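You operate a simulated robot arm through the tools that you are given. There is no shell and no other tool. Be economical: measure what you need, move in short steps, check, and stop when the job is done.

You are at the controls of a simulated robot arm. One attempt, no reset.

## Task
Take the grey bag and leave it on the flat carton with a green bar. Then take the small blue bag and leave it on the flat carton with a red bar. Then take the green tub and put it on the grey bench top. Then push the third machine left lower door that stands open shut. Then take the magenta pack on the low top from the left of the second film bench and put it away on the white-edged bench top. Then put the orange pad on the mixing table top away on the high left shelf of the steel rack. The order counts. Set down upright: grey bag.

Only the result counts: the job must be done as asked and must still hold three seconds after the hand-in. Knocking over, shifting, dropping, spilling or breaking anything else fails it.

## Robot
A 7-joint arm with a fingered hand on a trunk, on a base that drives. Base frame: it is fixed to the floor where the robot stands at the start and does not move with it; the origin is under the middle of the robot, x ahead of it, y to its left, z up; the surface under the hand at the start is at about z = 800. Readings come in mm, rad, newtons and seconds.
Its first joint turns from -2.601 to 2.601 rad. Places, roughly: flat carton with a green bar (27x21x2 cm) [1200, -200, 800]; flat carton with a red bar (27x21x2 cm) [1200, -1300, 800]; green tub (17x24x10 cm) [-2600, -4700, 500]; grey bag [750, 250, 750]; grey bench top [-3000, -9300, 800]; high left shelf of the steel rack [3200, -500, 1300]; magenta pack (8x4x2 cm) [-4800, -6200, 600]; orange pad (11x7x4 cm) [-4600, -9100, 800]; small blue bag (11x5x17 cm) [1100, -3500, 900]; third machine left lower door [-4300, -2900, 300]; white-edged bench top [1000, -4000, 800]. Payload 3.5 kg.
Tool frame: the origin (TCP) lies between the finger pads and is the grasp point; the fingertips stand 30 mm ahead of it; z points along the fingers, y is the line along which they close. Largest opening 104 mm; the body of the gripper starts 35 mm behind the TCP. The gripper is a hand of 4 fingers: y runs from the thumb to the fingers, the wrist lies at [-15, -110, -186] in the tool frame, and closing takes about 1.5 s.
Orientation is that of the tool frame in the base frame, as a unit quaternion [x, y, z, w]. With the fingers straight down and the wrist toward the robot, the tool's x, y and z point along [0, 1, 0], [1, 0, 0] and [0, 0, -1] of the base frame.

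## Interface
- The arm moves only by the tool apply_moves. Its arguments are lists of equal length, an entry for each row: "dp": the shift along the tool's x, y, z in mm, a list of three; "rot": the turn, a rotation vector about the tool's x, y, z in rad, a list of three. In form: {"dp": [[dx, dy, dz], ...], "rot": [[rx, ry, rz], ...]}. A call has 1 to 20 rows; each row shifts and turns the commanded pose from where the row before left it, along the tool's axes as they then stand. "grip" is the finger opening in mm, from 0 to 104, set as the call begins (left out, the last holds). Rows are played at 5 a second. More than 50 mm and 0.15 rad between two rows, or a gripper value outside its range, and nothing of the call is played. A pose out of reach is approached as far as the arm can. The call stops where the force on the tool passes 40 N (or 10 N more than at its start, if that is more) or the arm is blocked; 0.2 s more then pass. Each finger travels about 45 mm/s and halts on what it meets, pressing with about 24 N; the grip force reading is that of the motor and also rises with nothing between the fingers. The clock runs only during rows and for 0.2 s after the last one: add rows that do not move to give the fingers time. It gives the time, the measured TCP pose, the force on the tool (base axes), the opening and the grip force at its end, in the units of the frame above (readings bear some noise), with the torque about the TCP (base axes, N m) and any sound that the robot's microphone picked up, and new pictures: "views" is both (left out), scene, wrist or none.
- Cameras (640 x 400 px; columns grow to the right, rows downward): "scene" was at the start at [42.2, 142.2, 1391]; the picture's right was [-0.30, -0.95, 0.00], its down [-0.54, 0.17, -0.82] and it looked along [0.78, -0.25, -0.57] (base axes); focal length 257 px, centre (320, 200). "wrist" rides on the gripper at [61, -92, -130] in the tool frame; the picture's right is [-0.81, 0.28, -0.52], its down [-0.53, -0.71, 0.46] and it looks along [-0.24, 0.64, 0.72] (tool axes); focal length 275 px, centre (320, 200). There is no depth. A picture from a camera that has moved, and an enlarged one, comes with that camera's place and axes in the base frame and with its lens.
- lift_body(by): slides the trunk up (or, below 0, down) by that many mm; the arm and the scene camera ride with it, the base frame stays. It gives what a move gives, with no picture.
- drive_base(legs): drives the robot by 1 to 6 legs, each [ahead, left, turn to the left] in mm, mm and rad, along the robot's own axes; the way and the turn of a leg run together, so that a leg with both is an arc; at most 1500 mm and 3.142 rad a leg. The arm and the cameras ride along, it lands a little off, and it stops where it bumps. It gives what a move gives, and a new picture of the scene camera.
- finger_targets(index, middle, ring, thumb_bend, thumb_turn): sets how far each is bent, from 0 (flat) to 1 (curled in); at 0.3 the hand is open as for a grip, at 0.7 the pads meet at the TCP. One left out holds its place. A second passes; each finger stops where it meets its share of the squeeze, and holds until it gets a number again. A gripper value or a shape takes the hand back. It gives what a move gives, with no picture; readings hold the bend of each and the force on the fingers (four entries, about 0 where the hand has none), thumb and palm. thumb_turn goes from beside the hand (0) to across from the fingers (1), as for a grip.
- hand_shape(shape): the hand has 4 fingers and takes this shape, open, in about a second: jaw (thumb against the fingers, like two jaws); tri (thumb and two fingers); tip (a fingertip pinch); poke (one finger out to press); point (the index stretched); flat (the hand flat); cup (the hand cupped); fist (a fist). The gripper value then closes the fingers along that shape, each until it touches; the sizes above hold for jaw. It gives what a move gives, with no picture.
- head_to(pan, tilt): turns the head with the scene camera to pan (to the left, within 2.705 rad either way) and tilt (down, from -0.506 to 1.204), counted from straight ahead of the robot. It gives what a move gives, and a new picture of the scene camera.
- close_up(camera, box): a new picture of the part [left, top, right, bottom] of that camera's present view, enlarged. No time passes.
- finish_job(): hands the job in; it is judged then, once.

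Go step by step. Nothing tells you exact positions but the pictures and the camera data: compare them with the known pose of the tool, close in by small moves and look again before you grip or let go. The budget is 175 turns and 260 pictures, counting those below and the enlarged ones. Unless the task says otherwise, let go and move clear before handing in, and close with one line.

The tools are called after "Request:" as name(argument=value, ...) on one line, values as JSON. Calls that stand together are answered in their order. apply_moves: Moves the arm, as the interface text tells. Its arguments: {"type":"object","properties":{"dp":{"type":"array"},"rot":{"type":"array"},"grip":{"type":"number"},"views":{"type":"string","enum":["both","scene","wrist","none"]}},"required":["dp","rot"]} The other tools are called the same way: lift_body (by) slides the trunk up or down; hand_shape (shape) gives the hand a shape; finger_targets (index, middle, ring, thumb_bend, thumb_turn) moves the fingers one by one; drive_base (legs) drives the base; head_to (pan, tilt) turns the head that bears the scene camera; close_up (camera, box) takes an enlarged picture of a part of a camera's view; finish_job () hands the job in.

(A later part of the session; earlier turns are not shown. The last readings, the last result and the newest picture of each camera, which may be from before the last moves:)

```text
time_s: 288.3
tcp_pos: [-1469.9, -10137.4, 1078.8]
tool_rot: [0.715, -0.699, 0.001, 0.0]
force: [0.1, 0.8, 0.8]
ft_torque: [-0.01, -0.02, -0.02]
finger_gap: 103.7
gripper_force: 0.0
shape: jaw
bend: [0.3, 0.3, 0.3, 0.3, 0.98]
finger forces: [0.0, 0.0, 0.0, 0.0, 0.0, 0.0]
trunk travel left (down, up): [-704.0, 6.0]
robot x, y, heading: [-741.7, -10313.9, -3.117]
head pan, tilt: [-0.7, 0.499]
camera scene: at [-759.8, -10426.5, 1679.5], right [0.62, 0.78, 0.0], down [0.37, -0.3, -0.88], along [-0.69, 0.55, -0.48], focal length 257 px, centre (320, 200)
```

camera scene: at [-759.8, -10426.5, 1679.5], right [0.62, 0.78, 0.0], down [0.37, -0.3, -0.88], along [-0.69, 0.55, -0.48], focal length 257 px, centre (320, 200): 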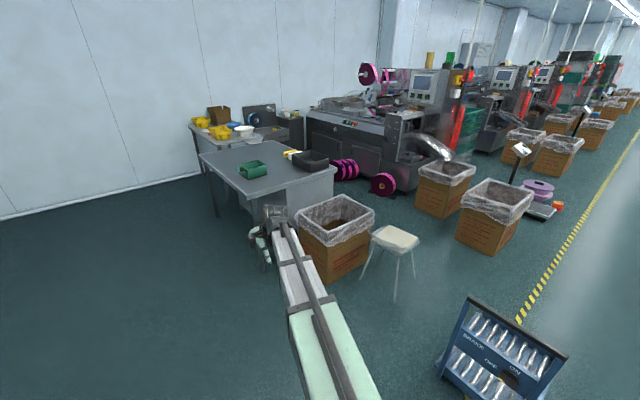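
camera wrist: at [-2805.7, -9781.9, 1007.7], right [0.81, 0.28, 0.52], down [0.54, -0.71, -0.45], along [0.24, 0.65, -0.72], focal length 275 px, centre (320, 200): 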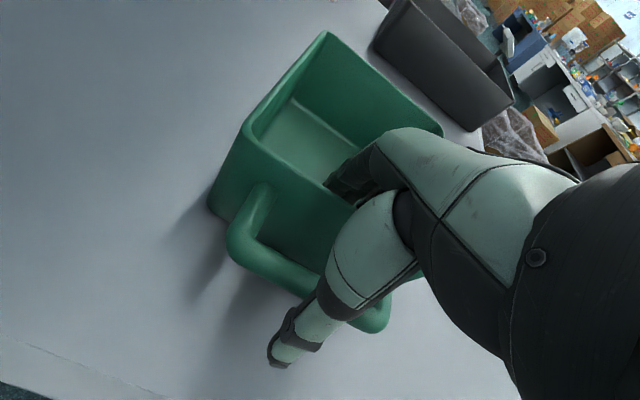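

Now I'll go back the known way: +x, then up the aisle toward +y to y≈-3500, and face -x toward the corridor with the open door.

Request:
drive_base(legs=[[-760, 0, 0], [0, 0, -1.59], [1100, 0, 0], [1060, 0, 0]])

Request:
head_to(pan=0.2, tilt=0.5)

```text
time_s: 306.5
tcp_pos: [-131.3, -7371.1, 1079.7]
tool_rot: [-0.065, 0.998, -0.002, -0.001]
force: [0.0, 0.2, -0.3]
ft_torque: [0.02, -0.02, -0.02]
finger_gap: 103.8
gripper_force: 0.1
shape: jaw
bend: [0.3, 0.3, 0.3, 0.3, 0.98]
finger forces: [0.0, 0.1, 0.0, 0.0, 0.0, 0.0]
trunk travel left (down, up): [-704.0, 6.0]
robot x, y, heading: [-227.6, -8118.2, 1.703]
head pan, tilt: [-0.7, 0.499]
camera scene: at [-336.6, -8106.8, 1679.5], right [0.84, -0.54, 0.0], down [-0.26, -0.4, -0.88], along [0.47, 0.74, -0.48], focal length 257 px, centre (320, 200)
```

scene: 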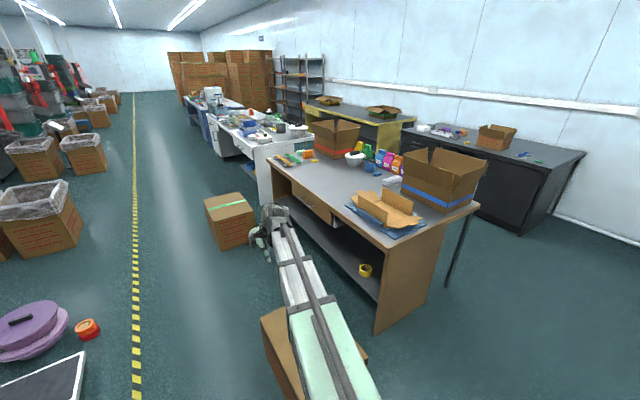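

```text
time_s: 307.7
tcp_pos: [-130.1, -7371.5, 1079.6]
tool_rot: [-0.065, 0.998, -0.001, -0.001]
force: [0.3, 0.1, -0.6]
ft_torque: [-0.01, -0.01, 0.02]
finger_gap: 103.8
gripper_force: 0.2
shape: jaw
bend: [0.3, 0.3, 0.3, 0.3, 0.98]
finger forces: [0.1, 0.0, 0.0, 0.1, 0.0, 0.0]
trunk travel left (down, up): [-704.0, 6.0]
robot x, y, heading: [-224.7, -8112.7, 1.703]
head pan, tilt: [0.201, 0.499]
camera scene: at [-415.2, -8098.0, 1679.5], right [0.94, 0.33, 0.0], down [0.16, -0.45, -0.88], along [-0.29, 0.83, -0.48], focal length 257 px, centre (320, 200)
```

scene: 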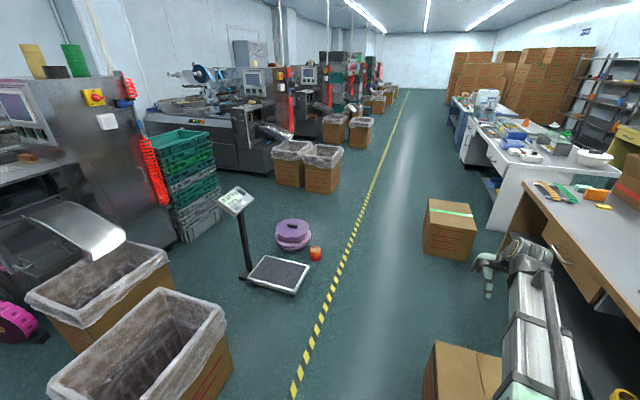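

Request:
drive_base(legs=[[0, 330, -0.133], [1500, 0, 0], [1500, 0, 0], [1450, 0, 0]])

Request:
head_to(pan=1.3, tilt=0.35)

```text
time_s: 330.6
tcp_pos: [-481.8, -3003.1, 1077.7]
tool_rot: [-0.043, 0.999, -0.001, 0.001]
force: [-0.5, -0.6, -0.5]
ft_torque: [0.02, -0.01, 0.0]
finger_gap: 103.5
gripper_force: 0.1
shape: jaw
bend: [0.3, 0.3, 0.3, 0.3, 0.98]
finger forces: [0.0, 0.0, 0.0, 0.1, 0.0, 0.0]
trunk travel left (down, up): [-704.0, 6.0]
robot x, y, heading: [-613.5, -3742.0, 1.656]
head pan, tilt: [0.201, 0.499]
camera scene: at [-800.7, -3713.8, 1679.5], right [0.96, 0.28, 0.0], down [0.14, -0.46, -0.88], along [-0.25, 0.84, -0.48], focal length 257 px, centre (320, 200)
```

scene: 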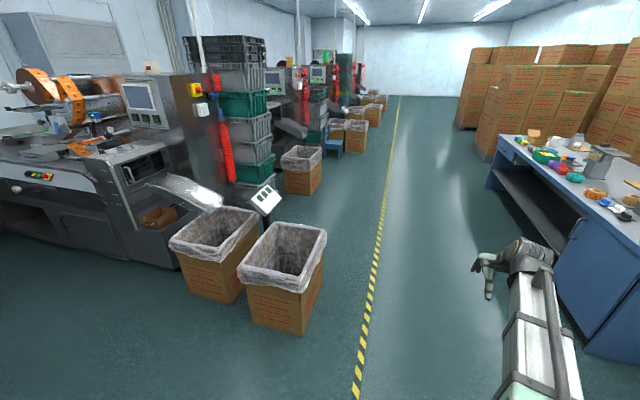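

```text
time_s: 331.9
tcp_pos: [-480.7, -3001.8, 1079.2]
tool_rot: [-0.042, 0.999, -0.001, 0.0]
force: [-0.2, 0.4, 0.3]
ft_torque: [0.01, -0.01, -0.01]
finger_gap: 103.9
gripper_force: 0.0
shape: jaw
bend: [0.3, 0.3, 0.3, 0.3, 0.98]
finger forces: [0.1, 0.1, 0.1, 0.0, 0.0, 0.0]
trunk travel left (down, up): [-704.0, 6.0]
robot x, y, heading: [-608.9, -3739.4, 1.659]
head pan, tilt: [1.3, 0.351]
camera scene: at [-866.4, -3784.2, 1693.2], right [0.18, 0.98, 0.0], down [0.34, -0.06, -0.94], along [-0.92, 0.17, -0.34], focal length 257 px, centre (320, 200)
```

scene: 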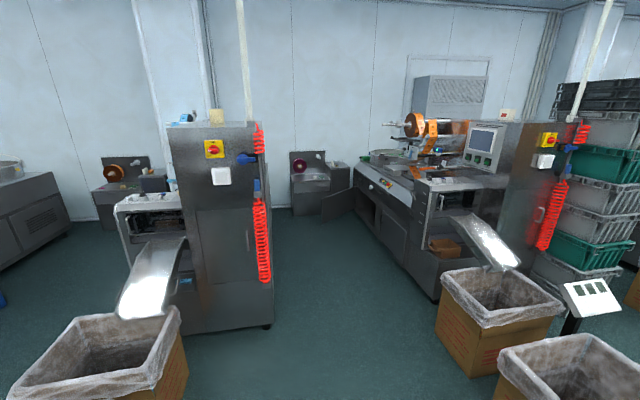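

Request:
close_up(camera="scene", box=[250, 130, 450, 290])

```text
2.50 times, centred on (350, 210) of scene
camera zoom: at [-866.4, -3784.2, 1693.2], right [0.18, 0.98, 0.0], down [0.34, -0.06, -0.94], along [-0.92, 0.17, -0.34], focal length 642 px, centre (245, 175)
```

zoom: 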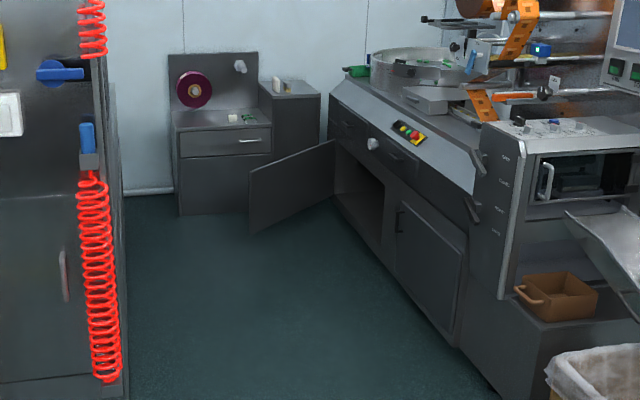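

The open door belongs to the machine with the orange film: hinged at its far end about (-4600, -2500), free end about (-4195, -3140), z 100–500, open roughly 58°. I need to pull it shut from its far side, so I'll enter the corridor facing -x along y≈-3370.

Request:
drive_base(legs=[[0, 0, 1.48], [0, -370, 0], [1500, 0, 0], [900, 0, 0]])

Request:
head_to(pan=-0.25, tilt=0.6)

Request:
close_up(camera="scene", box=[200, 80, 520, 280])

```text
time_s: 349.4
tcp_pos: [-3768.8, -3142.3, 1078.6]
tool_rot: [-0.701, 0.713, -0.002, 0.001]
force: [-0.1, 0.9, 0.5]
ft_torque: [0.01, 0.0, -0.02]
finger_gap: 103.5
gripper_force: 0.0
shape: jaw
bend: [0.3, 0.3, 0.3, 0.3, 0.98]
finger forces: [0.0, 0.0, 0.0, 0.0, 0.1, 0.0]
trunk travel left (down, up): [-704.0, 6.0]
robot x, y, heading: [-3043.2, -3343.2, 3.133]
head pan, tilt: [1.3, 0.351]
camera scene: at [-3027.0, -3607.3, 1693.2], right [-0.96, 0.28, 0.0], down [0.1, 0.33, -0.94], along [-0.26, -0.9, -0.34], focal length 257 px, centre (320, 200)
```

scene: 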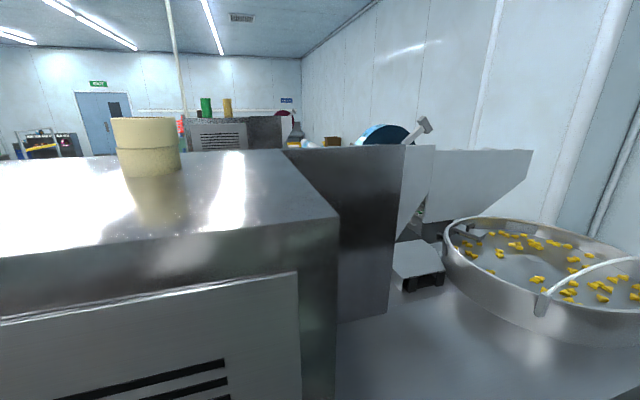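

```text
time_s: 351.0
tcp_pos: [-3768.7, -3143.3, 1078.3]
tool_rot: [-0.702, 0.712, -0.001, 0.001]
force: [0.1, 0.2, 0.0]
ft_torque: [0.01, 0.0, 0.02]
finger_gap: 103.8
gripper_force: 0.0
shape: jaw
bend: [0.3, 0.3, 0.3, 0.3, 0.98]
finger forces: [0.0, 0.1, 0.0, 0.1, 0.1, 0.0]
trunk travel left (down, up): [-704.0, 6.0]
robot x, y, heading: [-3045.8, -3349.1, 3.127]
head pan, tilt: [-0.25, 0.6]
camera scene: at [-3086.0, -3495.1, 1670.5], right [0.26, 0.97, 0.0], down [0.55, -0.15, -0.83], along [-0.8, 0.21, -0.56], focal length 257 px, centre (320, 200)
```

scene: 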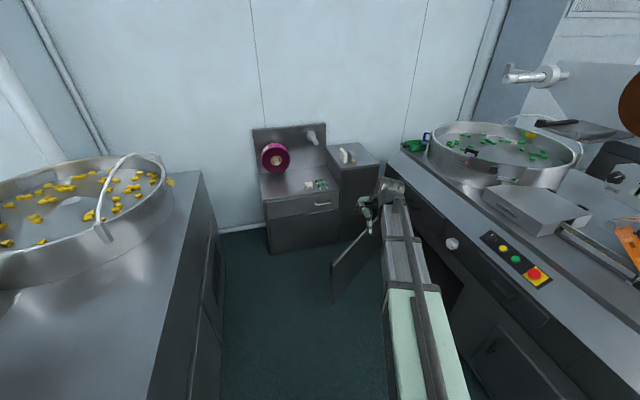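

```text
2.00 times, centred on (360, 180) of scene
camera zoom: at [-3086.0, -3495.1, 1670.5], right [0.26, 0.97, 0.0], down [0.55, -0.15, -0.83], along [-0.8, 0.21, -0.56], focal length 513 px, centre (240, 240)
```

zoom: 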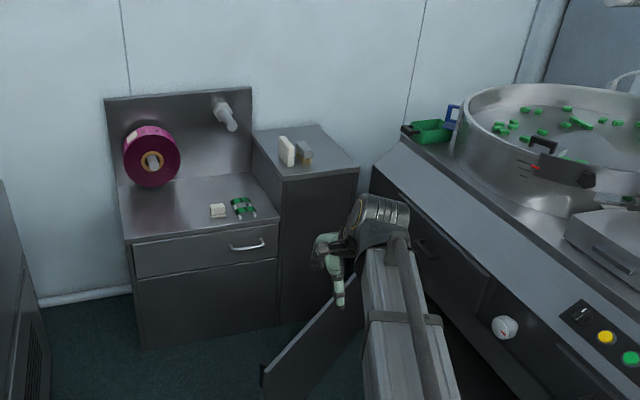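

The door's free edge is at about (-4086, -3153), pointing in at roughly 56° open, with the hinge near (-4420, -2650). I'll drive 350 ahead, put the closed hand just behind the door's outer face, and look before lowering.

Request:
drive_base(legs=[[350, 0, 0]])

Request:
apply_moves(dp=[[0, 40, 0], [-8, 35, 0], [0, 0, 0], [0, 0, 0], [0, 0, 0], [0, 0, 0], [0, 0, 0], [0, 0, 0]], rot=[[0, 0, 0], [0, 0, 0], [0, 0, 0], [0, 0, 0], [0, 0, 0], [0, 0, 0], [0, 0, 0], [0, 0, 0]], grip=0, views="wrist")

Request:
head_to(pan=-0.2, tilt=0.8)

```text
time_s: 353.2
tcp_pos: [-4106.7, -3142.3, 1078.1]
tool_rot: [-0.702, 0.712, -0.002, 0.002]
force: [0.0, 0.6, 0.3]
ft_torque: [-0.01, -0.01, -0.01]
finger_gap: 103.8
gripper_force: 0.1
shape: jaw
bend: [0.3, 0.3, 0.3, 0.3, 0.98]
finger forces: [0.0, 0.1, 0.1, 0.0, 0.1, 0.0]
trunk travel left (down, up): [-704.0, 6.0]
robot x, y, heading: [-3382.5, -3341.9, 3.134]
head pan, tilt: [-0.25, 0.6]
camera scene: at [-3423.5, -3491.7, 1670.4], right [0.26, 0.97, 0.0], down [0.55, -0.14, -0.82], along [-0.8, 0.21, -0.57], focal length 257 px, centre (320, 200)
```

scene: 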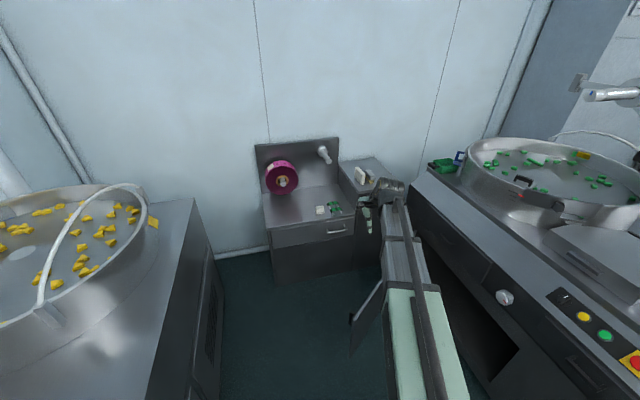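

```text
time_s: 355.1
tcp_pos: [-4182.7, -3132.7, 1078.7]
tool_rot: [-0.703, 0.711, 0.0, 0.001]
force: [1.1, 0.2, -0.2]
ft_torque: [-0.02, 0.01, 0.01]
finger_gap: 0.1
gripper_force: 23.7
shape: jaw
bend: [0.7, 0.7, 0.7, 0.47, 1.0]
finger forces: [0.1, 0.0, 0.0, 0.0, 0.0, 0.1]
trunk travel left (down, up): [-704.0, 6.0]
robot x, y, heading: [-3385.6, -3342.2, 3.136]
head pan, tilt: [-0.25, 0.6]
camera wrist: at [-4091.9, -3194.4, 1210.4], right [-0.27, 0.81, 0.52], down [0.72, 0.52, -0.45], along [-0.64, 0.25, -0.73], focal length 275 px, centre (320, 200)
```

wrist: 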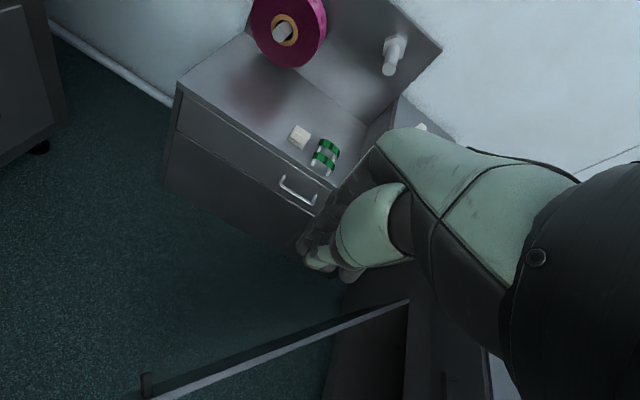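

```text
time_s: 355.8
tcp_pos: [-4181.8, -3133.3, 1078.9]
tool_rot: [-0.702, 0.712, 0.0, 0.001]
force: [0.4, -0.3, 0.4]
ft_torque: [0.02, -0.03, 0.01]
finger_gap: 0.1
gripper_force: 24.2
shape: jaw
bend: [0.7, 0.7, 0.7, 0.47, 1.0]
finger forces: [0.0, 0.1, 0.1, 0.0, 0.1, 0.0]
trunk travel left (down, up): [-704.0, 6.0]
robot x, y, heading: [-3382.8, -3342.4, 3.132]
head pan, tilt: [-0.201, 0.799]
camera scene: at [-3415.9, -3497.5, 1653.6], right [0.21, 0.98, 0.0], down [0.7, -0.15, -0.7], along [-0.68, 0.14, -0.72], focal length 257 px, centre (320, 200)
```

scene: 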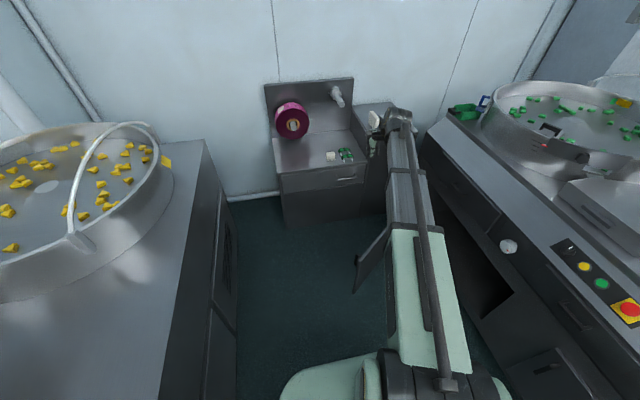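

Seen from the wrist, the door runs from its free edge (-4095, -3152) to its hinge (-4542, -2503). I'll shift a bit further behind it and lower the trunk so the closed hand comes down behind the door.

Request:
apply_moves(dp=[[-28, 43, 0], [0, 0, 0]], rot=[[0, 0, 0], [0, 0, 0]], views="none")

Request:
lift_body(by=-400)

Request:
apply_moves(dp=[[0, 0, 0]], rot=[[0, 0, 0]])

```text
refused: row 1 steps farther than a row can; nothing moved
```

```text
time_s: 359.6
tcp_pos: [-4182.5, -3132.7, 679.1]
tool_rot: [-0.703, 0.712, -0.001, 0.0]
force: [-0.3, -0.1, -0.6]
ft_torque: [-0.02, 0.01, -0.02]
finger_gap: 0.3
gripper_force: 23.9
shape: jaw
bend: [0.7, 0.7, 0.7, 0.47, 1.0]
finger forces: [0.0, 0.0, 0.0, 0.1, 0.0, 0.0]
trunk travel left (down, up): [-304.0, 406.0]
robot x, y, heading: [-3386.7, -3346.6, 3.13]
head pan, tilt: [-0.201, 0.799]
```

```text
time_s: 360.0
tcp_pos: [-4182.2, -3132.9, 679.5]
tool_rot: [-0.703, 0.711, -0.001, 0.0]
force: [0.1, 0.4, -0.9]
ft_torque: [0.0, -0.02, -0.02]
finger_gap: 0.2
gripper_force: 24.1
shape: jaw
bend: [0.7, 0.7, 0.7, 0.47, 1.0]
finger forces: [0.1, 0.1, 0.0, 0.0, 0.0, 0.0]
trunk travel left (down, up): [-304.0, 406.0]
robot x, y, heading: [-3380.0, -3345.4, 3.133]
head pan, tilt: [-0.201, 0.799]
camera scene: at [-3415.9, -3497.5, 1253.6], right [0.21, 0.98, 0.0], down [0.7, -0.15, -0.7], along [-0.68, 0.14, -0.72], focal length 257 px, centre (320, 200)
camera wrist: at [-4091.9, -3194.4, 810.4], right [-0.27, 0.81, 0.52], down [0.72, 0.52, -0.45], along [-0.64, 0.25, -0.73], focal length 275 px, centre (320, 200)
```

scene: 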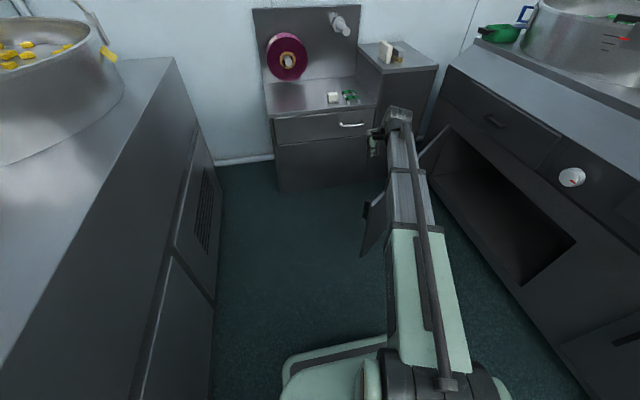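
wrist: 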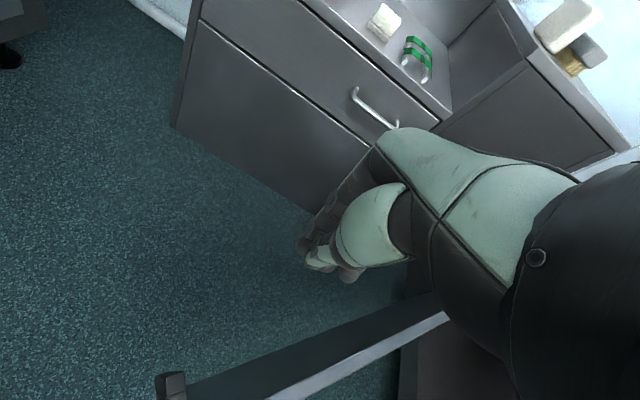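

Request:
apply_moves(dp=[[-15, 25, 0], [-13, 20, 0]], rot=[[0, 0, 0], [0, 0, 0]], views="none")

Request:
lift_body(by=-240)

Request:
apply_moves(dp=[[0, 0, 0]], rot=[[0, 0, 0]])

```text
time_s: 360.6
tcp_pos: [-4225.1, -3103.2, 677.1]
tool_rot: [-0.703, 0.712, 0.0, 0.001]
force: [0.3, -0.7, 0.9]
ft_torque: [0.01, -0.02, 0.0]
finger_gap: 0.1
gripper_force: 24.3
shape: jaw
bend: [0.7, 0.7, 0.7, 0.47, 1.0]
finger forces: [0.0, 0.0, 0.0, 0.0, 0.1, 0.0]
trunk travel left (down, up): [-304.0, 406.0]
robot x, y, heading: [-3386.9, -3341.9, 3.136]
head pan, tilt: [-0.201, 0.799]
```

```text
time_s: 363.1
tcp_pos: [-4225.6, -3102.8, 438.2]
tool_rot: [-0.703, 0.711, -0.001, 0.001]
force: [0.7, 0.5, 0.3]
ft_torque: [0.01, 0.03, -0.01]
finger_gap: 0.1
gripper_force: 24.2
shape: jaw
bend: [0.7, 0.7, 0.7, 0.47, 1.0]
finger forces: [0.1, 0.0, 0.1, 0.0, 0.1, 0.0]
trunk travel left (down, up): [-64.0, 646.0]
robot x, y, heading: [-3382.9, -3343.0, 3.133]
head pan, tilt: [-0.201, 0.799]
```

```text
time_s: 363.5
tcp_pos: [-4226.2, -3103.3, 437.4]
tool_rot: [-0.703, 0.711, -0.001, 0.0]
force: [-0.4, 0.7, 0.0]
ft_torque: [-0.01, -0.02, 0.0]
finger_gap: 0.1
gripper_force: 24.1
shape: jaw
bend: [0.7, 0.7, 0.7, 0.47, 1.0]
finger forces: [0.1, 0.1, 0.0, 0.1, 0.1, 0.0]
trunk travel left (down, up): [-64.0, 646.0]
robot x, y, heading: [-3384.1, -3341.1, 3.137]
head pan, tilt: [-0.201, 0.799]
camera scene: at [-3415.9, -3497.5, 1013.6], right [0.21, 0.98, 0.0], down [0.7, -0.15, -0.7], along [-0.68, 0.14, -0.72], focal length 257 px, centre (320, 200)
camera wrist: at [-4135.3, -3164.6, 569.3], right [-0.27, 0.81, 0.52], down [0.72, 0.52, -0.45], along [-0.64, 0.25, -0.73], focal length 275 px, centre (320, 200)
```

scene: 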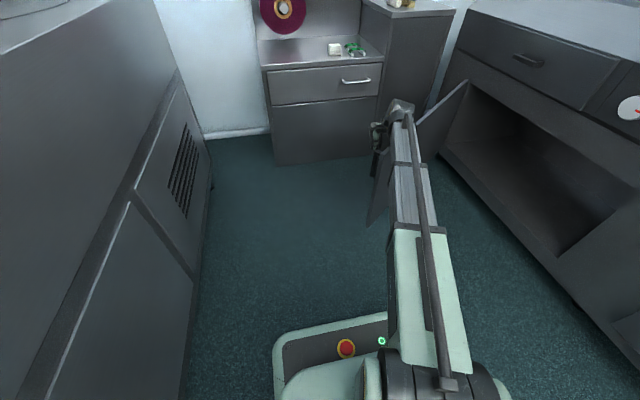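
wrist: 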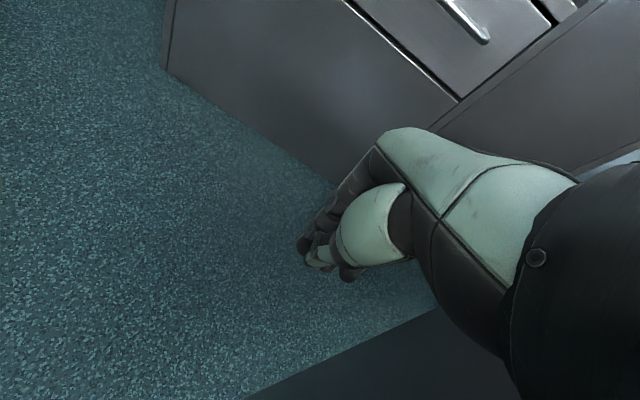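

The hand is behind the door. I'll pull it round on the hinge arc.

Request:
apply_moves(dp=[[-18.7, -35.4, 0], [-20.7, -34.2, 0], [-22.7, -32.9, 0], [-24.6, -31.6, 0], [-26.4, -30, 0], [-28.1, -28.4, 0], [-29.8, -26.7, 0], [-31.3, -24.9, 0]], rot=[[0, 0, 0], [0, 0, 0], [0, 0, 0], [0, 0, 0], [0, 0, 0], [0, 0, 0], [0, 0, 0], [0, 0, 0]])

```text
time_s: 365.3
tcp_pos: [-3980.8, -2902.9, 439.4]
tool_rot: [-0.704, 0.71, -0.001, 0.001]
force: [1.2, 0.4, 0.0]
ft_torque: [-0.01, 0.01, -0.03]
finger_gap: 0.2
gripper_force: 23.7
shape: jaw
bend: [0.7, 0.7, 0.7, 0.47, 1.0]
finger forces: [0.0, 0.0, 0.0, 0.0, 0.0, 0.0]
trunk travel left (down, up): [-64.0, 646.0]
robot x, y, heading: [-3381.9, -3345.4, 3.132]
head pan, tilt: [-0.201, 0.799]
camera scene: at [-3415.9, -3497.6, 1013.5], right [0.21, 0.98, 0.0], down [0.7, -0.15, -0.7], along [-0.68, 0.14, -0.72], focal length 257 px, centre (320, 200)
camera wrist: at [-3889.9, -2964.6, 570.4], right [-0.27, 0.81, 0.52], down [0.72, 0.53, -0.45], along [-0.64, 0.25, -0.73], focal length 275 px, centre (320, 200)
```

scene: 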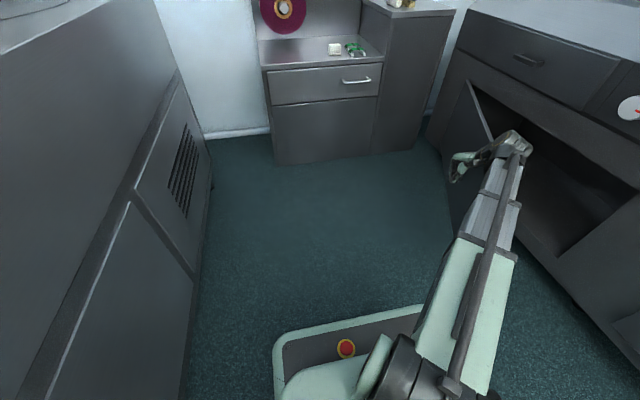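
wrist: 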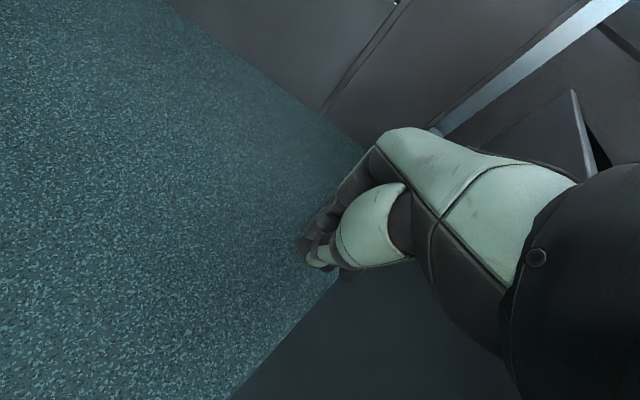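

The door follows freely and is now near 30°. I'll tilt the hand so the fingertips lead toward +y for the final push.

Request:
apply_moves(dp=[[10, 0, 0], [0, 0, 0], [0, 0, 0], [0, 0, 0], [0, 0, 0], [0, 0, 0], [0, 0, 0], [0, 0, 0]], rot=[[0, -0.1, 0], [0, -0.12, 0], [0, -0.12, 0], [0, -0.12, 0], [0, -0.12, 0], [0, -0.12, 0], [0, -0.12, 0], [0, -0.12, 0]])

```text
time_s: 367.1
tcp_pos: [-3979.4, -2914.4, 441.2]
tool_rot: [-0.626, 0.634, 0.318, 0.324]
force: [0.5, 0.2, -0.6]
ft_torque: [-0.01, -0.01, -0.05]
finger_gap: 0.0
gripper_force: 23.8
shape: jaw
bend: [0.7, 0.7, 0.7, 0.47, 1.0]
finger forces: [0.0, 0.0, 0.1, 0.0, 0.1, 0.1]
trunk travel left (down, up): [-64.0, 646.0]
robot x, y, heading: [-3383.4, -3343.6, 3.132]
head pan, tilt: [-0.201, 0.799]
camera scene: at [-3415.8, -3497.5, 1013.6], right [0.21, 0.98, 0.0], down [0.7, -0.15, -0.7], along [-0.68, 0.14, -0.72], focal length 257 px, centre (320, 200)
camera wrist: at [-3889.1, -3055.3, 467.7], right [-0.28, 0.06, 0.96], down [0.72, 0.67, 0.17], along [-0.64, 0.74, -0.23], focal length 275 px, centre (320, 200)
```

scene: 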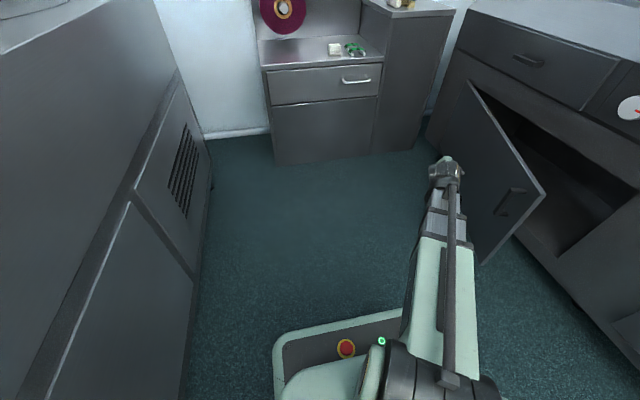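
wrist: 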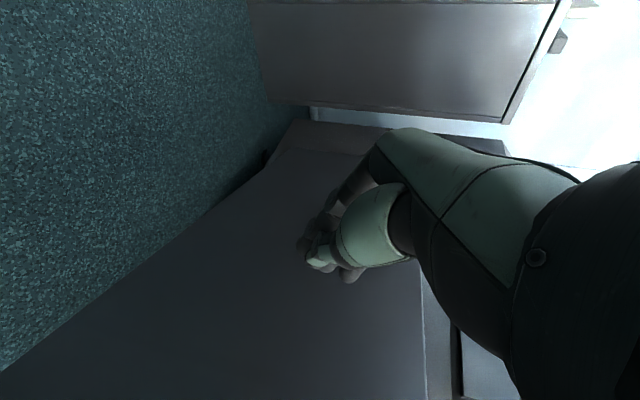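

The door is now near 20° and in full view. I'll push +y with the tilted fingertips until it shuts.

Request:
apply_moves(dp=[[-19, -25, 26], [-19, -25, 26], [-19, -25, 26], [-19, -25, 26], [-23.6, 0, 32.3], [-23.6, 0, 32.3], [-23.6, 0, 32.3], [-17.7, 0, 24.2]], rot=[[0, 0, 0], [0, 0, 0], [0, 0, 0], [0, 0, 0], [0, 0, 0], [0, 0, 0], [0, 0, 0], [0, 0, 0]])

```text
time_s: 368.9
tcp_pos: [-3876.1, -2635.2, 438.8]
tool_rot: [-0.628, 0.632, 0.318, 0.323]
force: [0.1, -0.5, -0.7]
ft_torque: [0.02, -0.04, 0.0]
finger_gap: 0.2
gripper_force: 23.8
shape: jaw
bend: [0.7, 0.7, 0.7, 0.47, 1.0]
finger forces: [0.0, 0.0, 0.0, 0.0, 0.0, 0.0]
trunk travel left (down, up): [-64.0, 646.0]
robot x, y, heading: [-3386.6, -3343.6, 3.131]
head pan, tilt: [-0.201, 0.799]
camera scene: at [-3415.8, -3497.6, 1013.6], right [0.21, 0.98, 0.0], down [0.7, -0.15, -0.7], along [-0.68, 0.14, -0.72], focal length 257 px, centre (320, 200)
camera wrist: at [-3785.5, -2776.9, 467.6], right [-0.28, 0.06, 0.96], down [0.72, 0.67, 0.16], along [-0.64, 0.74, -0.23], focal length 275 px, centre (320, 200)
```

scene: 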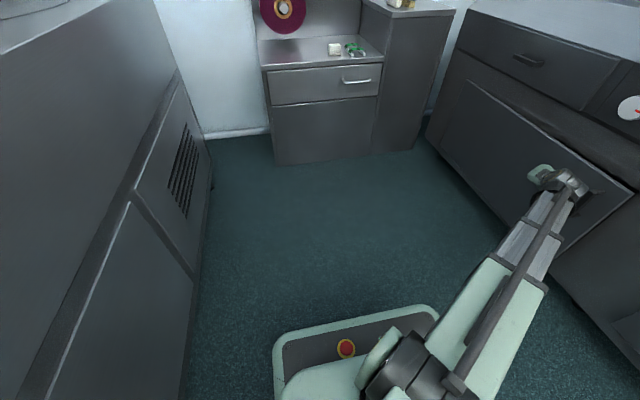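
wrist: 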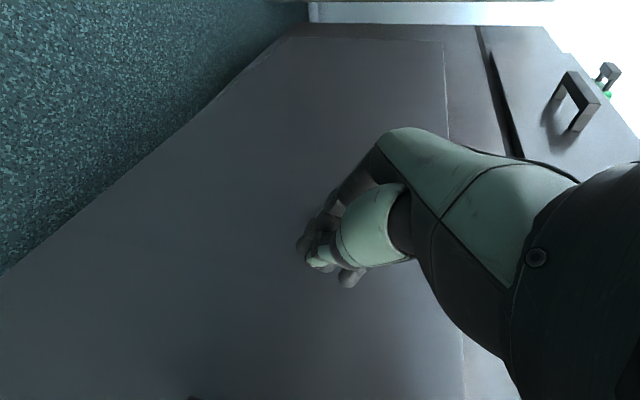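

Nearly shut. Small further pushes until it resists.

Request:
apply_moves(dp=[[-8.8, 0, 12], [-8.8, 0, 12], [-5.9, 0, 8], [-5.9, 0, 8], [-5.9, 0, 8], [-5.9, 0, 8], [-5.9, 0, 8], [-5.9, 0, 8], [-5.9, 0, 8]], rot=[[0, 0, 0], [0, 0, 0], [0, 0, 0], [0, 0, 0], [0, 0, 0], [0, 0, 0], [0, 0, 0], [0, 0, 0], [0, 0, 0]], views="scene")

Request:
close_up(camera="scene", box=[420, 60, 640, 280])

```text
time_s: 370.4
tcp_pos: [-3879.1, -2573.1, 436.8]
tool_rot: [0.632, -0.632, -0.316, -0.317]
force: [0.8, -12.5, 0.8]
ft_torque: [0.05, -0.02, -0.14]
finger_gap: 0.0
gripper_force: 24.2
shape: jaw
bend: [0.7, 0.7, 0.71, 0.47, 1.0]
finger forces: [0.0, 0.0, 7.6, 0.1, 0.0, 0.0]
trunk travel left (down, up): [-64.0, 646.0]
robot x, y, heading: [-3383.4, -3342.5, 3.135]
head pan, tilt: [-0.201, 0.799]
stopped in row 7: the force on the tool passed its limit at 45 N (the readings are from after the stop); the commanded pose is now the measured one
camera scene: at [-3415.6, -3498.7, 1013.6], right [0.21, 0.98, 0.0], down [0.7, -0.15, -0.7], along [-0.68, 0.14, -0.72], focal length 257 px, centre (320, 200)
```

scene: 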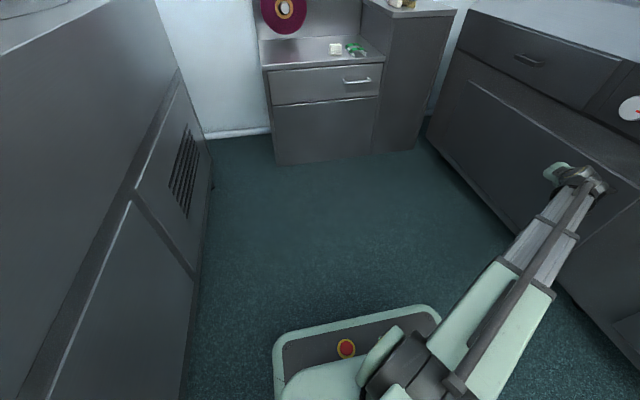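

```text
1.82 times, centred on (530, 170) of scene
camera zoom: at [-3415.6, -3498.7, 1013.6], right [0.21, 0.98, 0.0], down [0.7, -0.15, -0.7], along [-0.68, 0.14, -0.72], focal length 467 px, centre (-62, 254)
```

zoom: 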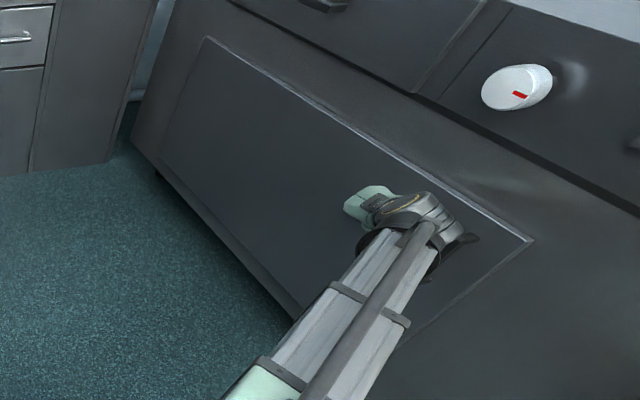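

It hit its stop with 45 N and looks flush. I'll draw back, check it stays shut, and restore the hand.

Request:
apply_moves(dp=[[23.6, 0, -32.3], [23.6, 0, -32.3], [23.6, 0, -32.3], [23.6, 0, -32.3], [23.6, 0, -32.3], [23.6, 0, -32.3], [23.6, 0, -32.3], [0, 0, 0], [0, 0, 0], [0, 0, 0], [0, 0, 0], [0, 0, 0], [0, 0, 0], [0, 0, 0], [0, 0, 0]], rot=[[0, 0, 0], [0, 0, 0], [0, 0, 0], [0, 0, 0], [0, 0, 0], [0, 0, 0], [0, 0, 0], [0, 0.12, 0], [0, 0.12, 0], [0, 0.12, 0], [0, 0.12, 0], [0, 0.12, 0], [0, 0.12, 0], [0, 0.12, 0], [0, 0.09, 0]], grip=104, views="scene")

Request:
close_up(camera="scene", box=[420, 60, 640, 280])

```text
time_s: 373.6
tcp_pos: [-3881.0, -2851.1, 439.0]
tool_rot: [-0.706, 0.708, -0.001, 0.0]
force: [0.6, -0.5, -1.2]
ft_torque: [0.02, -0.01, -0.01]
finger_gap: 103.8
gripper_force: 0.0
shape: jaw
bend: [0.3, 0.3, 0.3, 0.3, 0.98]
finger forces: [0.0, 0.0, 0.0, 0.0, 0.1, 0.1]
trunk travel left (down, up): [-64.0, 646.0]
robot x, y, heading: [-3386.4, -3346.4, 3.135]
head pan, tilt: [-0.201, 0.799]
camera scene: at [-3415.7, -3498.2, 1013.6], right [0.21, 0.98, 0.0], down [0.7, -0.15, -0.7], along [-0.68, 0.14, -0.72], focal length 257 px, centre (320, 200)
```

scene: 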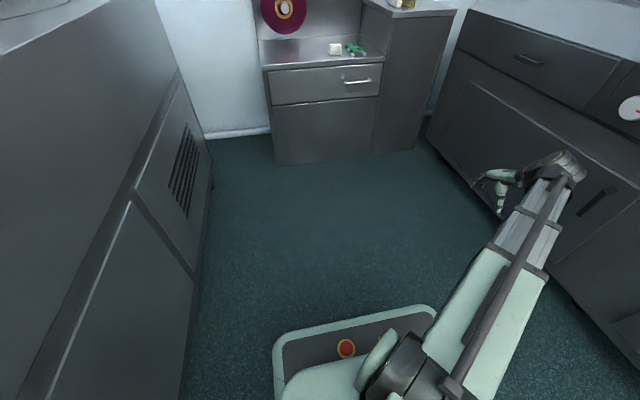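

```text
1.82 times, centred on (530, 170) of scene
camera zoom: at [-3415.7, -3498.2, 1013.6], right [0.21, 0.98, 0.0], down [0.7, -0.15, -0.7], along [-0.68, 0.14, -0.72], focal length 467 px, centre (-62, 254)
```

zoom: 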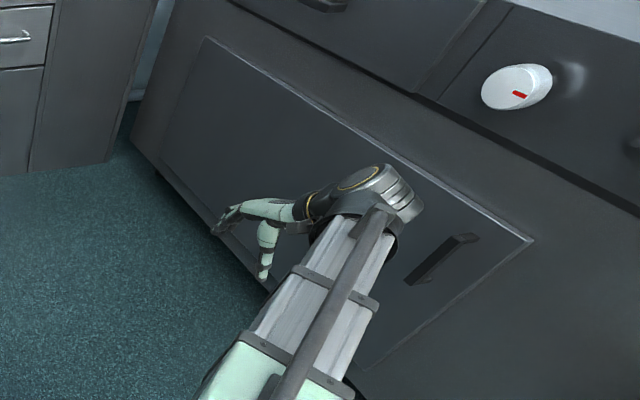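

The door is shut. Next is the magenta pack near (-4800, -6200). I'll back out, go round to the next corridor along y≈-5450, and look.

Request:
lift_body(by=400)

Request:
drive_base(legs=[[-1300, 0, 0], [-1250, 0, 0], [0, 0, 1.57], [1050, 0, 0], [1030, 0, 0]])

Request:
head_to(pan=-0.9, tilt=0.5)

```text
time_s: 377.4
tcp_pos: [-3880.9, -2851.7, 838.5]
tool_rot: [-0.706, 0.709, -0.001, 0.001]
force: [0.1, 0.0, 0.7]
ft_torque: [0.0, 0.04, 0.05]
finger_gap: 103.5
gripper_force: 0.0
shape: jaw
bend: [0.3, 0.3, 0.3, 0.3, 0.98]
finger forces: [0.1, 0.1, 0.0, 0.0, 0.1, 0.0]
trunk travel left (down, up): [-464.0, 246.0]
robot x, y, heading: [-3386.7, -3343.9, 3.134]
head pan, tilt: [-0.201, 0.799]
```

```text
time_s: 403.8
tcp_pos: [-1228.7, -5931.6, 837.4]
tool_rot: [1.0, 0.016, 0.0, -0.001]
force: [0.4, 1.1, 0.6]
ft_torque: [-0.01, 0.0, -0.02]
finger_gap: 103.6
gripper_force: 0.1
shape: jaw
bend: [0.3, 0.3, 0.3, 0.3, 0.98]
finger forces: [0.1, 0.0, 0.0, 0.0, 0.1, 0.1]
trunk travel left (down, up): [-464.0, 246.0]
robot x, y, heading: [-753.1, -5417.5, -1.545]
head pan, tilt: [-0.201, 0.799]
camera scene: at [-596.0, -5449.5, 1413.6], right [-0.98, 0.17, 0.0], down [0.12, 0.71, -0.7], along [-0.12, -0.69, -0.72], focal length 257 px, centre (320, 200)
```

scene: 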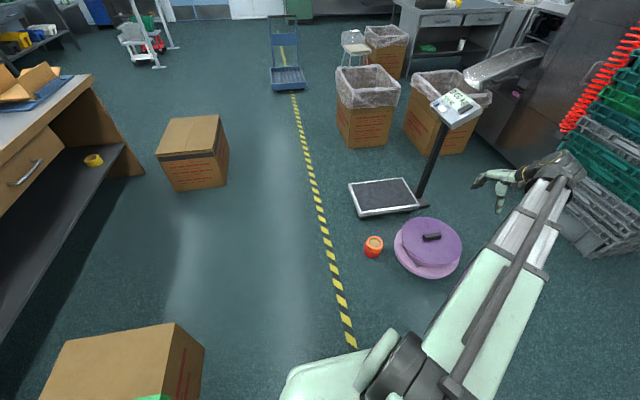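

```text
time_s: 404.8
tcp_pos: [-1228.4, -5930.8, 840.4]
tool_rot: [1.0, 0.016, 0.0, 0.0]
force: [-0.6, 0.0, 0.2]
ft_torque: [0.01, 0.0, 0.02]
finger_gap: 103.7
gripper_force: 0.1
shape: jaw
bend: [0.3, 0.3, 0.3, 0.3, 0.98]
finger forces: [0.1, 0.1, 0.0, 0.1, 0.0, 0.0]
trunk travel left (down, up): [-464.0, 246.0]
robot x, y, heading: [-757.4, -5420.3, -1.547]
head pan, tilt: [-0.901, 0.499]
camera scene: at [-651.8, -5428.6, 1439.5], right [-0.64, 0.77, 0.0], down [0.37, 0.31, -0.88], along [-0.67, -0.56, -0.48], focal length 257 px, centre (320, 200)
```

scene: 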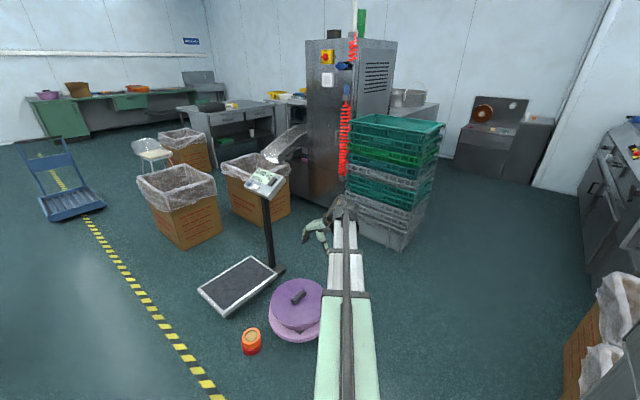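

The pack should be on the low film bench with the orange reel at the far wall. I'll turn and drive into this corridor.

Request:
drive_base(legs=[[0, 0, -1.595], [1300, 0, 0], [1300, 0, 0]])

Request:
head_to(pan=0.3, tilt=0.5)

Request:
close_up(camera="scene", box=[200, 80, 520, 280])

```text
time_s: 421.3
tcp_pos: [-3847.3, -4964.3, 838.3]
tool_rot: [0.714, -0.7, 0.001, -0.001]
force: [-0.7, -0.3, 0.1]
ft_torque: [0.02, -0.04, 0.04]
finger_gap: 103.8
gripper_force: 0.1
shape: jaw
bend: [0.3, 0.3, 0.3, 0.3, 0.98]
finger forces: [0.0, 0.0, 0.1, 0.0, 0.0, 0.0]
trunk travel left (down, up): [-464.0, 246.0]
robot x, y, heading: [-3337.1, -5444.7, -3.124]
head pan, tilt: [-0.901, 0.499]
camera scene: at [-3346.4, -5545.0, 1439.5], right [0.77, 0.63, 0.0], down [0.3, -0.37, -0.88], along [-0.56, 0.68, -0.48], focal length 257 px, centre (320, 200)
```

scene: 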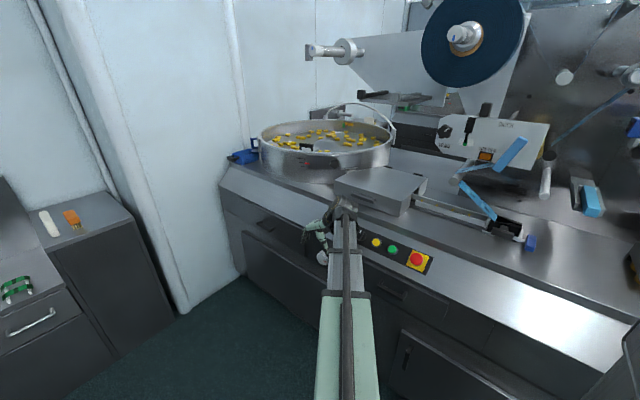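

```text
time_s: 422.7
tcp_pos: [-3848.2, -4965.6, 838.3]
tool_rot: [0.714, -0.7, 0.0, 0.0]
force: [0.0, -0.8, -0.1]
ft_torque: [-0.02, 0.01, 0.01]
finger_gap: 103.6
gripper_force: 0.0
shape: jaw
bend: [0.3, 0.3, 0.3, 0.3, 0.98]
finger forces: [0.0, 0.0, 0.0, 0.1, 0.1, 0.0]
trunk travel left (down, up): [-464.0, 246.0]
robot x, y, heading: [-3337.4, -5446.9, -3.126]
head pan, tilt: [0.3, 0.499]
camera scene: at [-3375.2, -5643.7, 1439.5], right [-0.31, 0.95, 0.0], down [0.45, 0.15, -0.88], along [-0.83, -0.27, -0.48], focal length 257 px, centre (320, 200)
```

scene: 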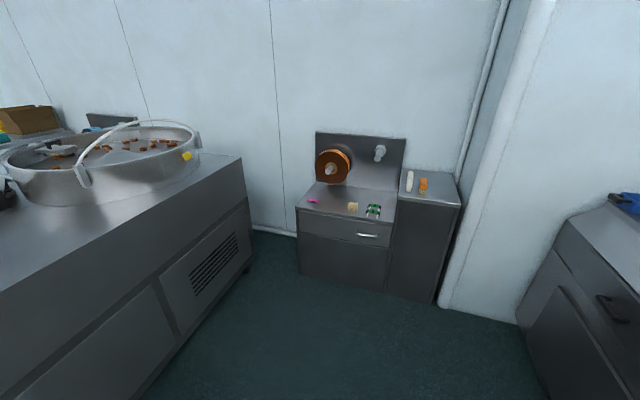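

```text
2.00 times, centred on (360, 180) of scene
camera zoom: at [-3375.2, -5643.7, 1439.5], right [-0.31, 0.95, 0.0], down [0.45, 0.15, -0.88], along [-0.83, -0.27, -0.48], focal length 513 px, centre (240, 240)
```

zoom: 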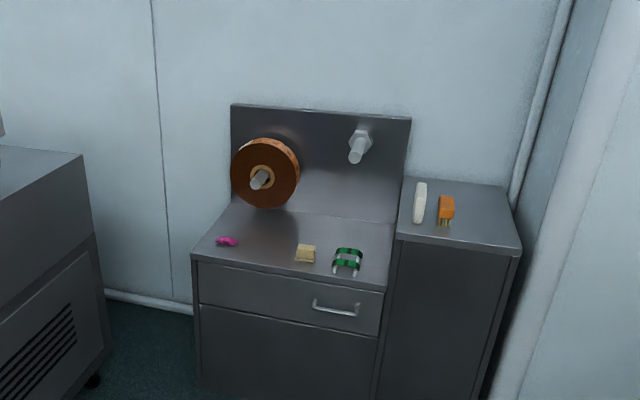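

The magenta pack lies at about (-4788, -6150) on the low top (z≈600), long side along y. I'll drive over in front of it and bring the arm round above it.

Request:
drive_base(legs=[[0, 560, -0.015], [580, 0, 0]])

Request:
apply_moves(dp=[[44, 12, 0], [44, 12, 0], [44, 12, 0], [44, 12, 0], [44, 12, 0], [44, 12, 0], [44, 12, 0], [44, 12, 0], [44, 12, 0], [44, 12, 0], [44, 12, 0], [44, 12, 0], [44, 12, 0], [20, 40, 0], [0, 45, 0]], rot=[[0, 0, 0], [0, 0, 0], [0, 0, 0], [0, 0, 0], [0, 0, 0], [0, 0, 0], [0, 0, 0], [0, 0, 0], [0, 0, 0], [0, 0, 0], [0, 0, 0], [0, 0, 0], [0, 0, 0], [0, 0, 0], [0, 0, 0]], views="wrist")

Request:
head_to(pan=0.0, tilt=0.7)

```text
time_s: 428.9
tcp_pos: [-4427.0, -5550.9, 838.8]
tool_rot: [0.717, -0.697, 0.001, -0.001]
force: [-0.8, 1.0, -0.1]
ft_torque: [0.02, -0.02, -0.03]
finger_gap: 103.7
gripper_force: 0.1
shape: jaw
bend: [0.3, 0.3, 0.3, 0.3, 0.97]
finger forces: [0.0, 0.1, 0.0, 0.0, 0.0, 0.0]
trunk travel left (down, up): [-464.0, 246.0]
robot x, y, heading: [-3913.7, -6024.3, -3.116]
head pan, tilt: [0.3, 0.499]
camera scene: at [-3949.6, -6225.4, 1439.5], right [-0.32, 0.95, 0.0], down [0.45, 0.15, -0.88], along [-0.83, -0.28, -0.48], focal length 257 px, centre (320, 200)
```

scene: 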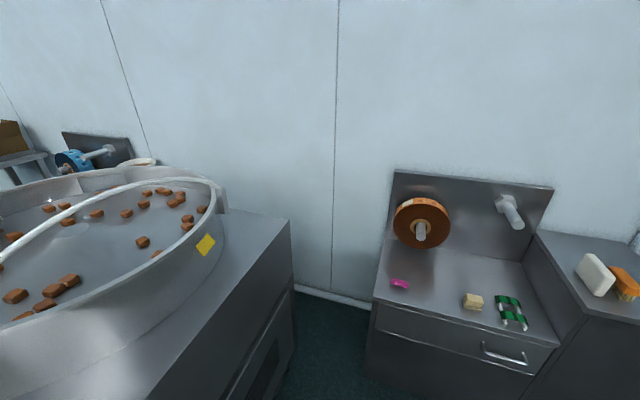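

```text
time_s: 432.1
tcp_pos: [-4650.5, -6145.3, 837.8]
tool_rot: [0.717, -0.697, 0.0, -0.001]
force: [0.1, 0.9, 0.1]
ft_torque: [0.0, 0.01, 0.01]
finger_gap: 104.0
gripper_force: 0.0
shape: jaw
bend: [0.3, 0.3, 0.3, 0.3, 0.97]
finger forces: [0.1, 0.1, 0.1, 0.0, 0.0, 0.0]
trunk travel left (down, up): [-464.0, 246.0]
robot x, y, heading: [-3914.2, -6026.5, -3.117]
head pan, tilt: [0.3, 0.499]
camera wrist: at [-4556.7, -6204.0, 969.3], right [-0.3, 0.8, 0.52], down [0.7, 0.55, -0.45], along [-0.65, 0.23, -0.73], focal length 275 px, centre (320, 200)
```

wrist: 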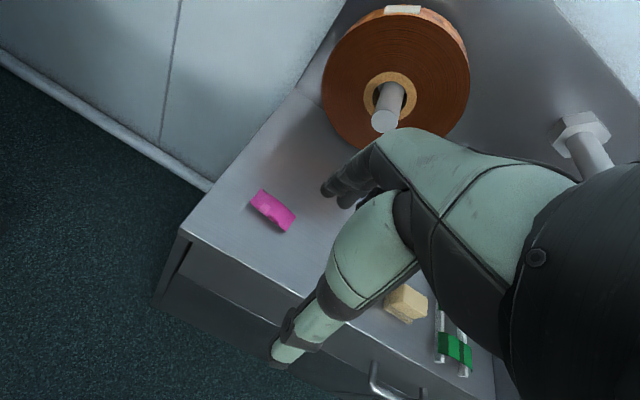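

```text
time_s: 432.9
tcp_pos: [-4649.1, -6144.8, 838.4]
tool_rot: [0.717, -0.697, 0.0, 0.0]
force: [0.4, -0.7, 0.5]
ft_torque: [-0.01, 0.02, -0.03]
finger_gap: 103.7
gripper_force: 0.1
shape: jaw
bend: [0.3, 0.3, 0.3, 0.3, 0.97]
finger forces: [0.1, 0.0, 0.0, 0.0, 0.0, 0.0]
trunk travel left (down, up): [-464.0, 246.0]
robot x, y, heading: [-3916.8, -6027.6, -3.119]
head pan, tilt: [0.0, 0.7]
camera scene: at [-3948.4, -6198.6, 1421.9], right [-0.03, 1.0, 0.0], down [0.64, 0.02, -0.77], along [-0.77, -0.02, -0.64], focal length 257 px, centre (320, 200)
```

scene: 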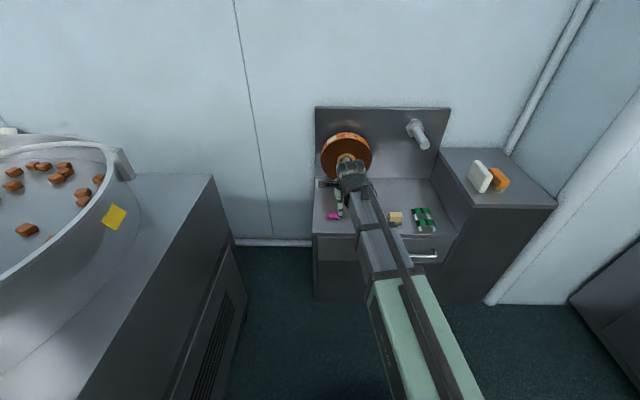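

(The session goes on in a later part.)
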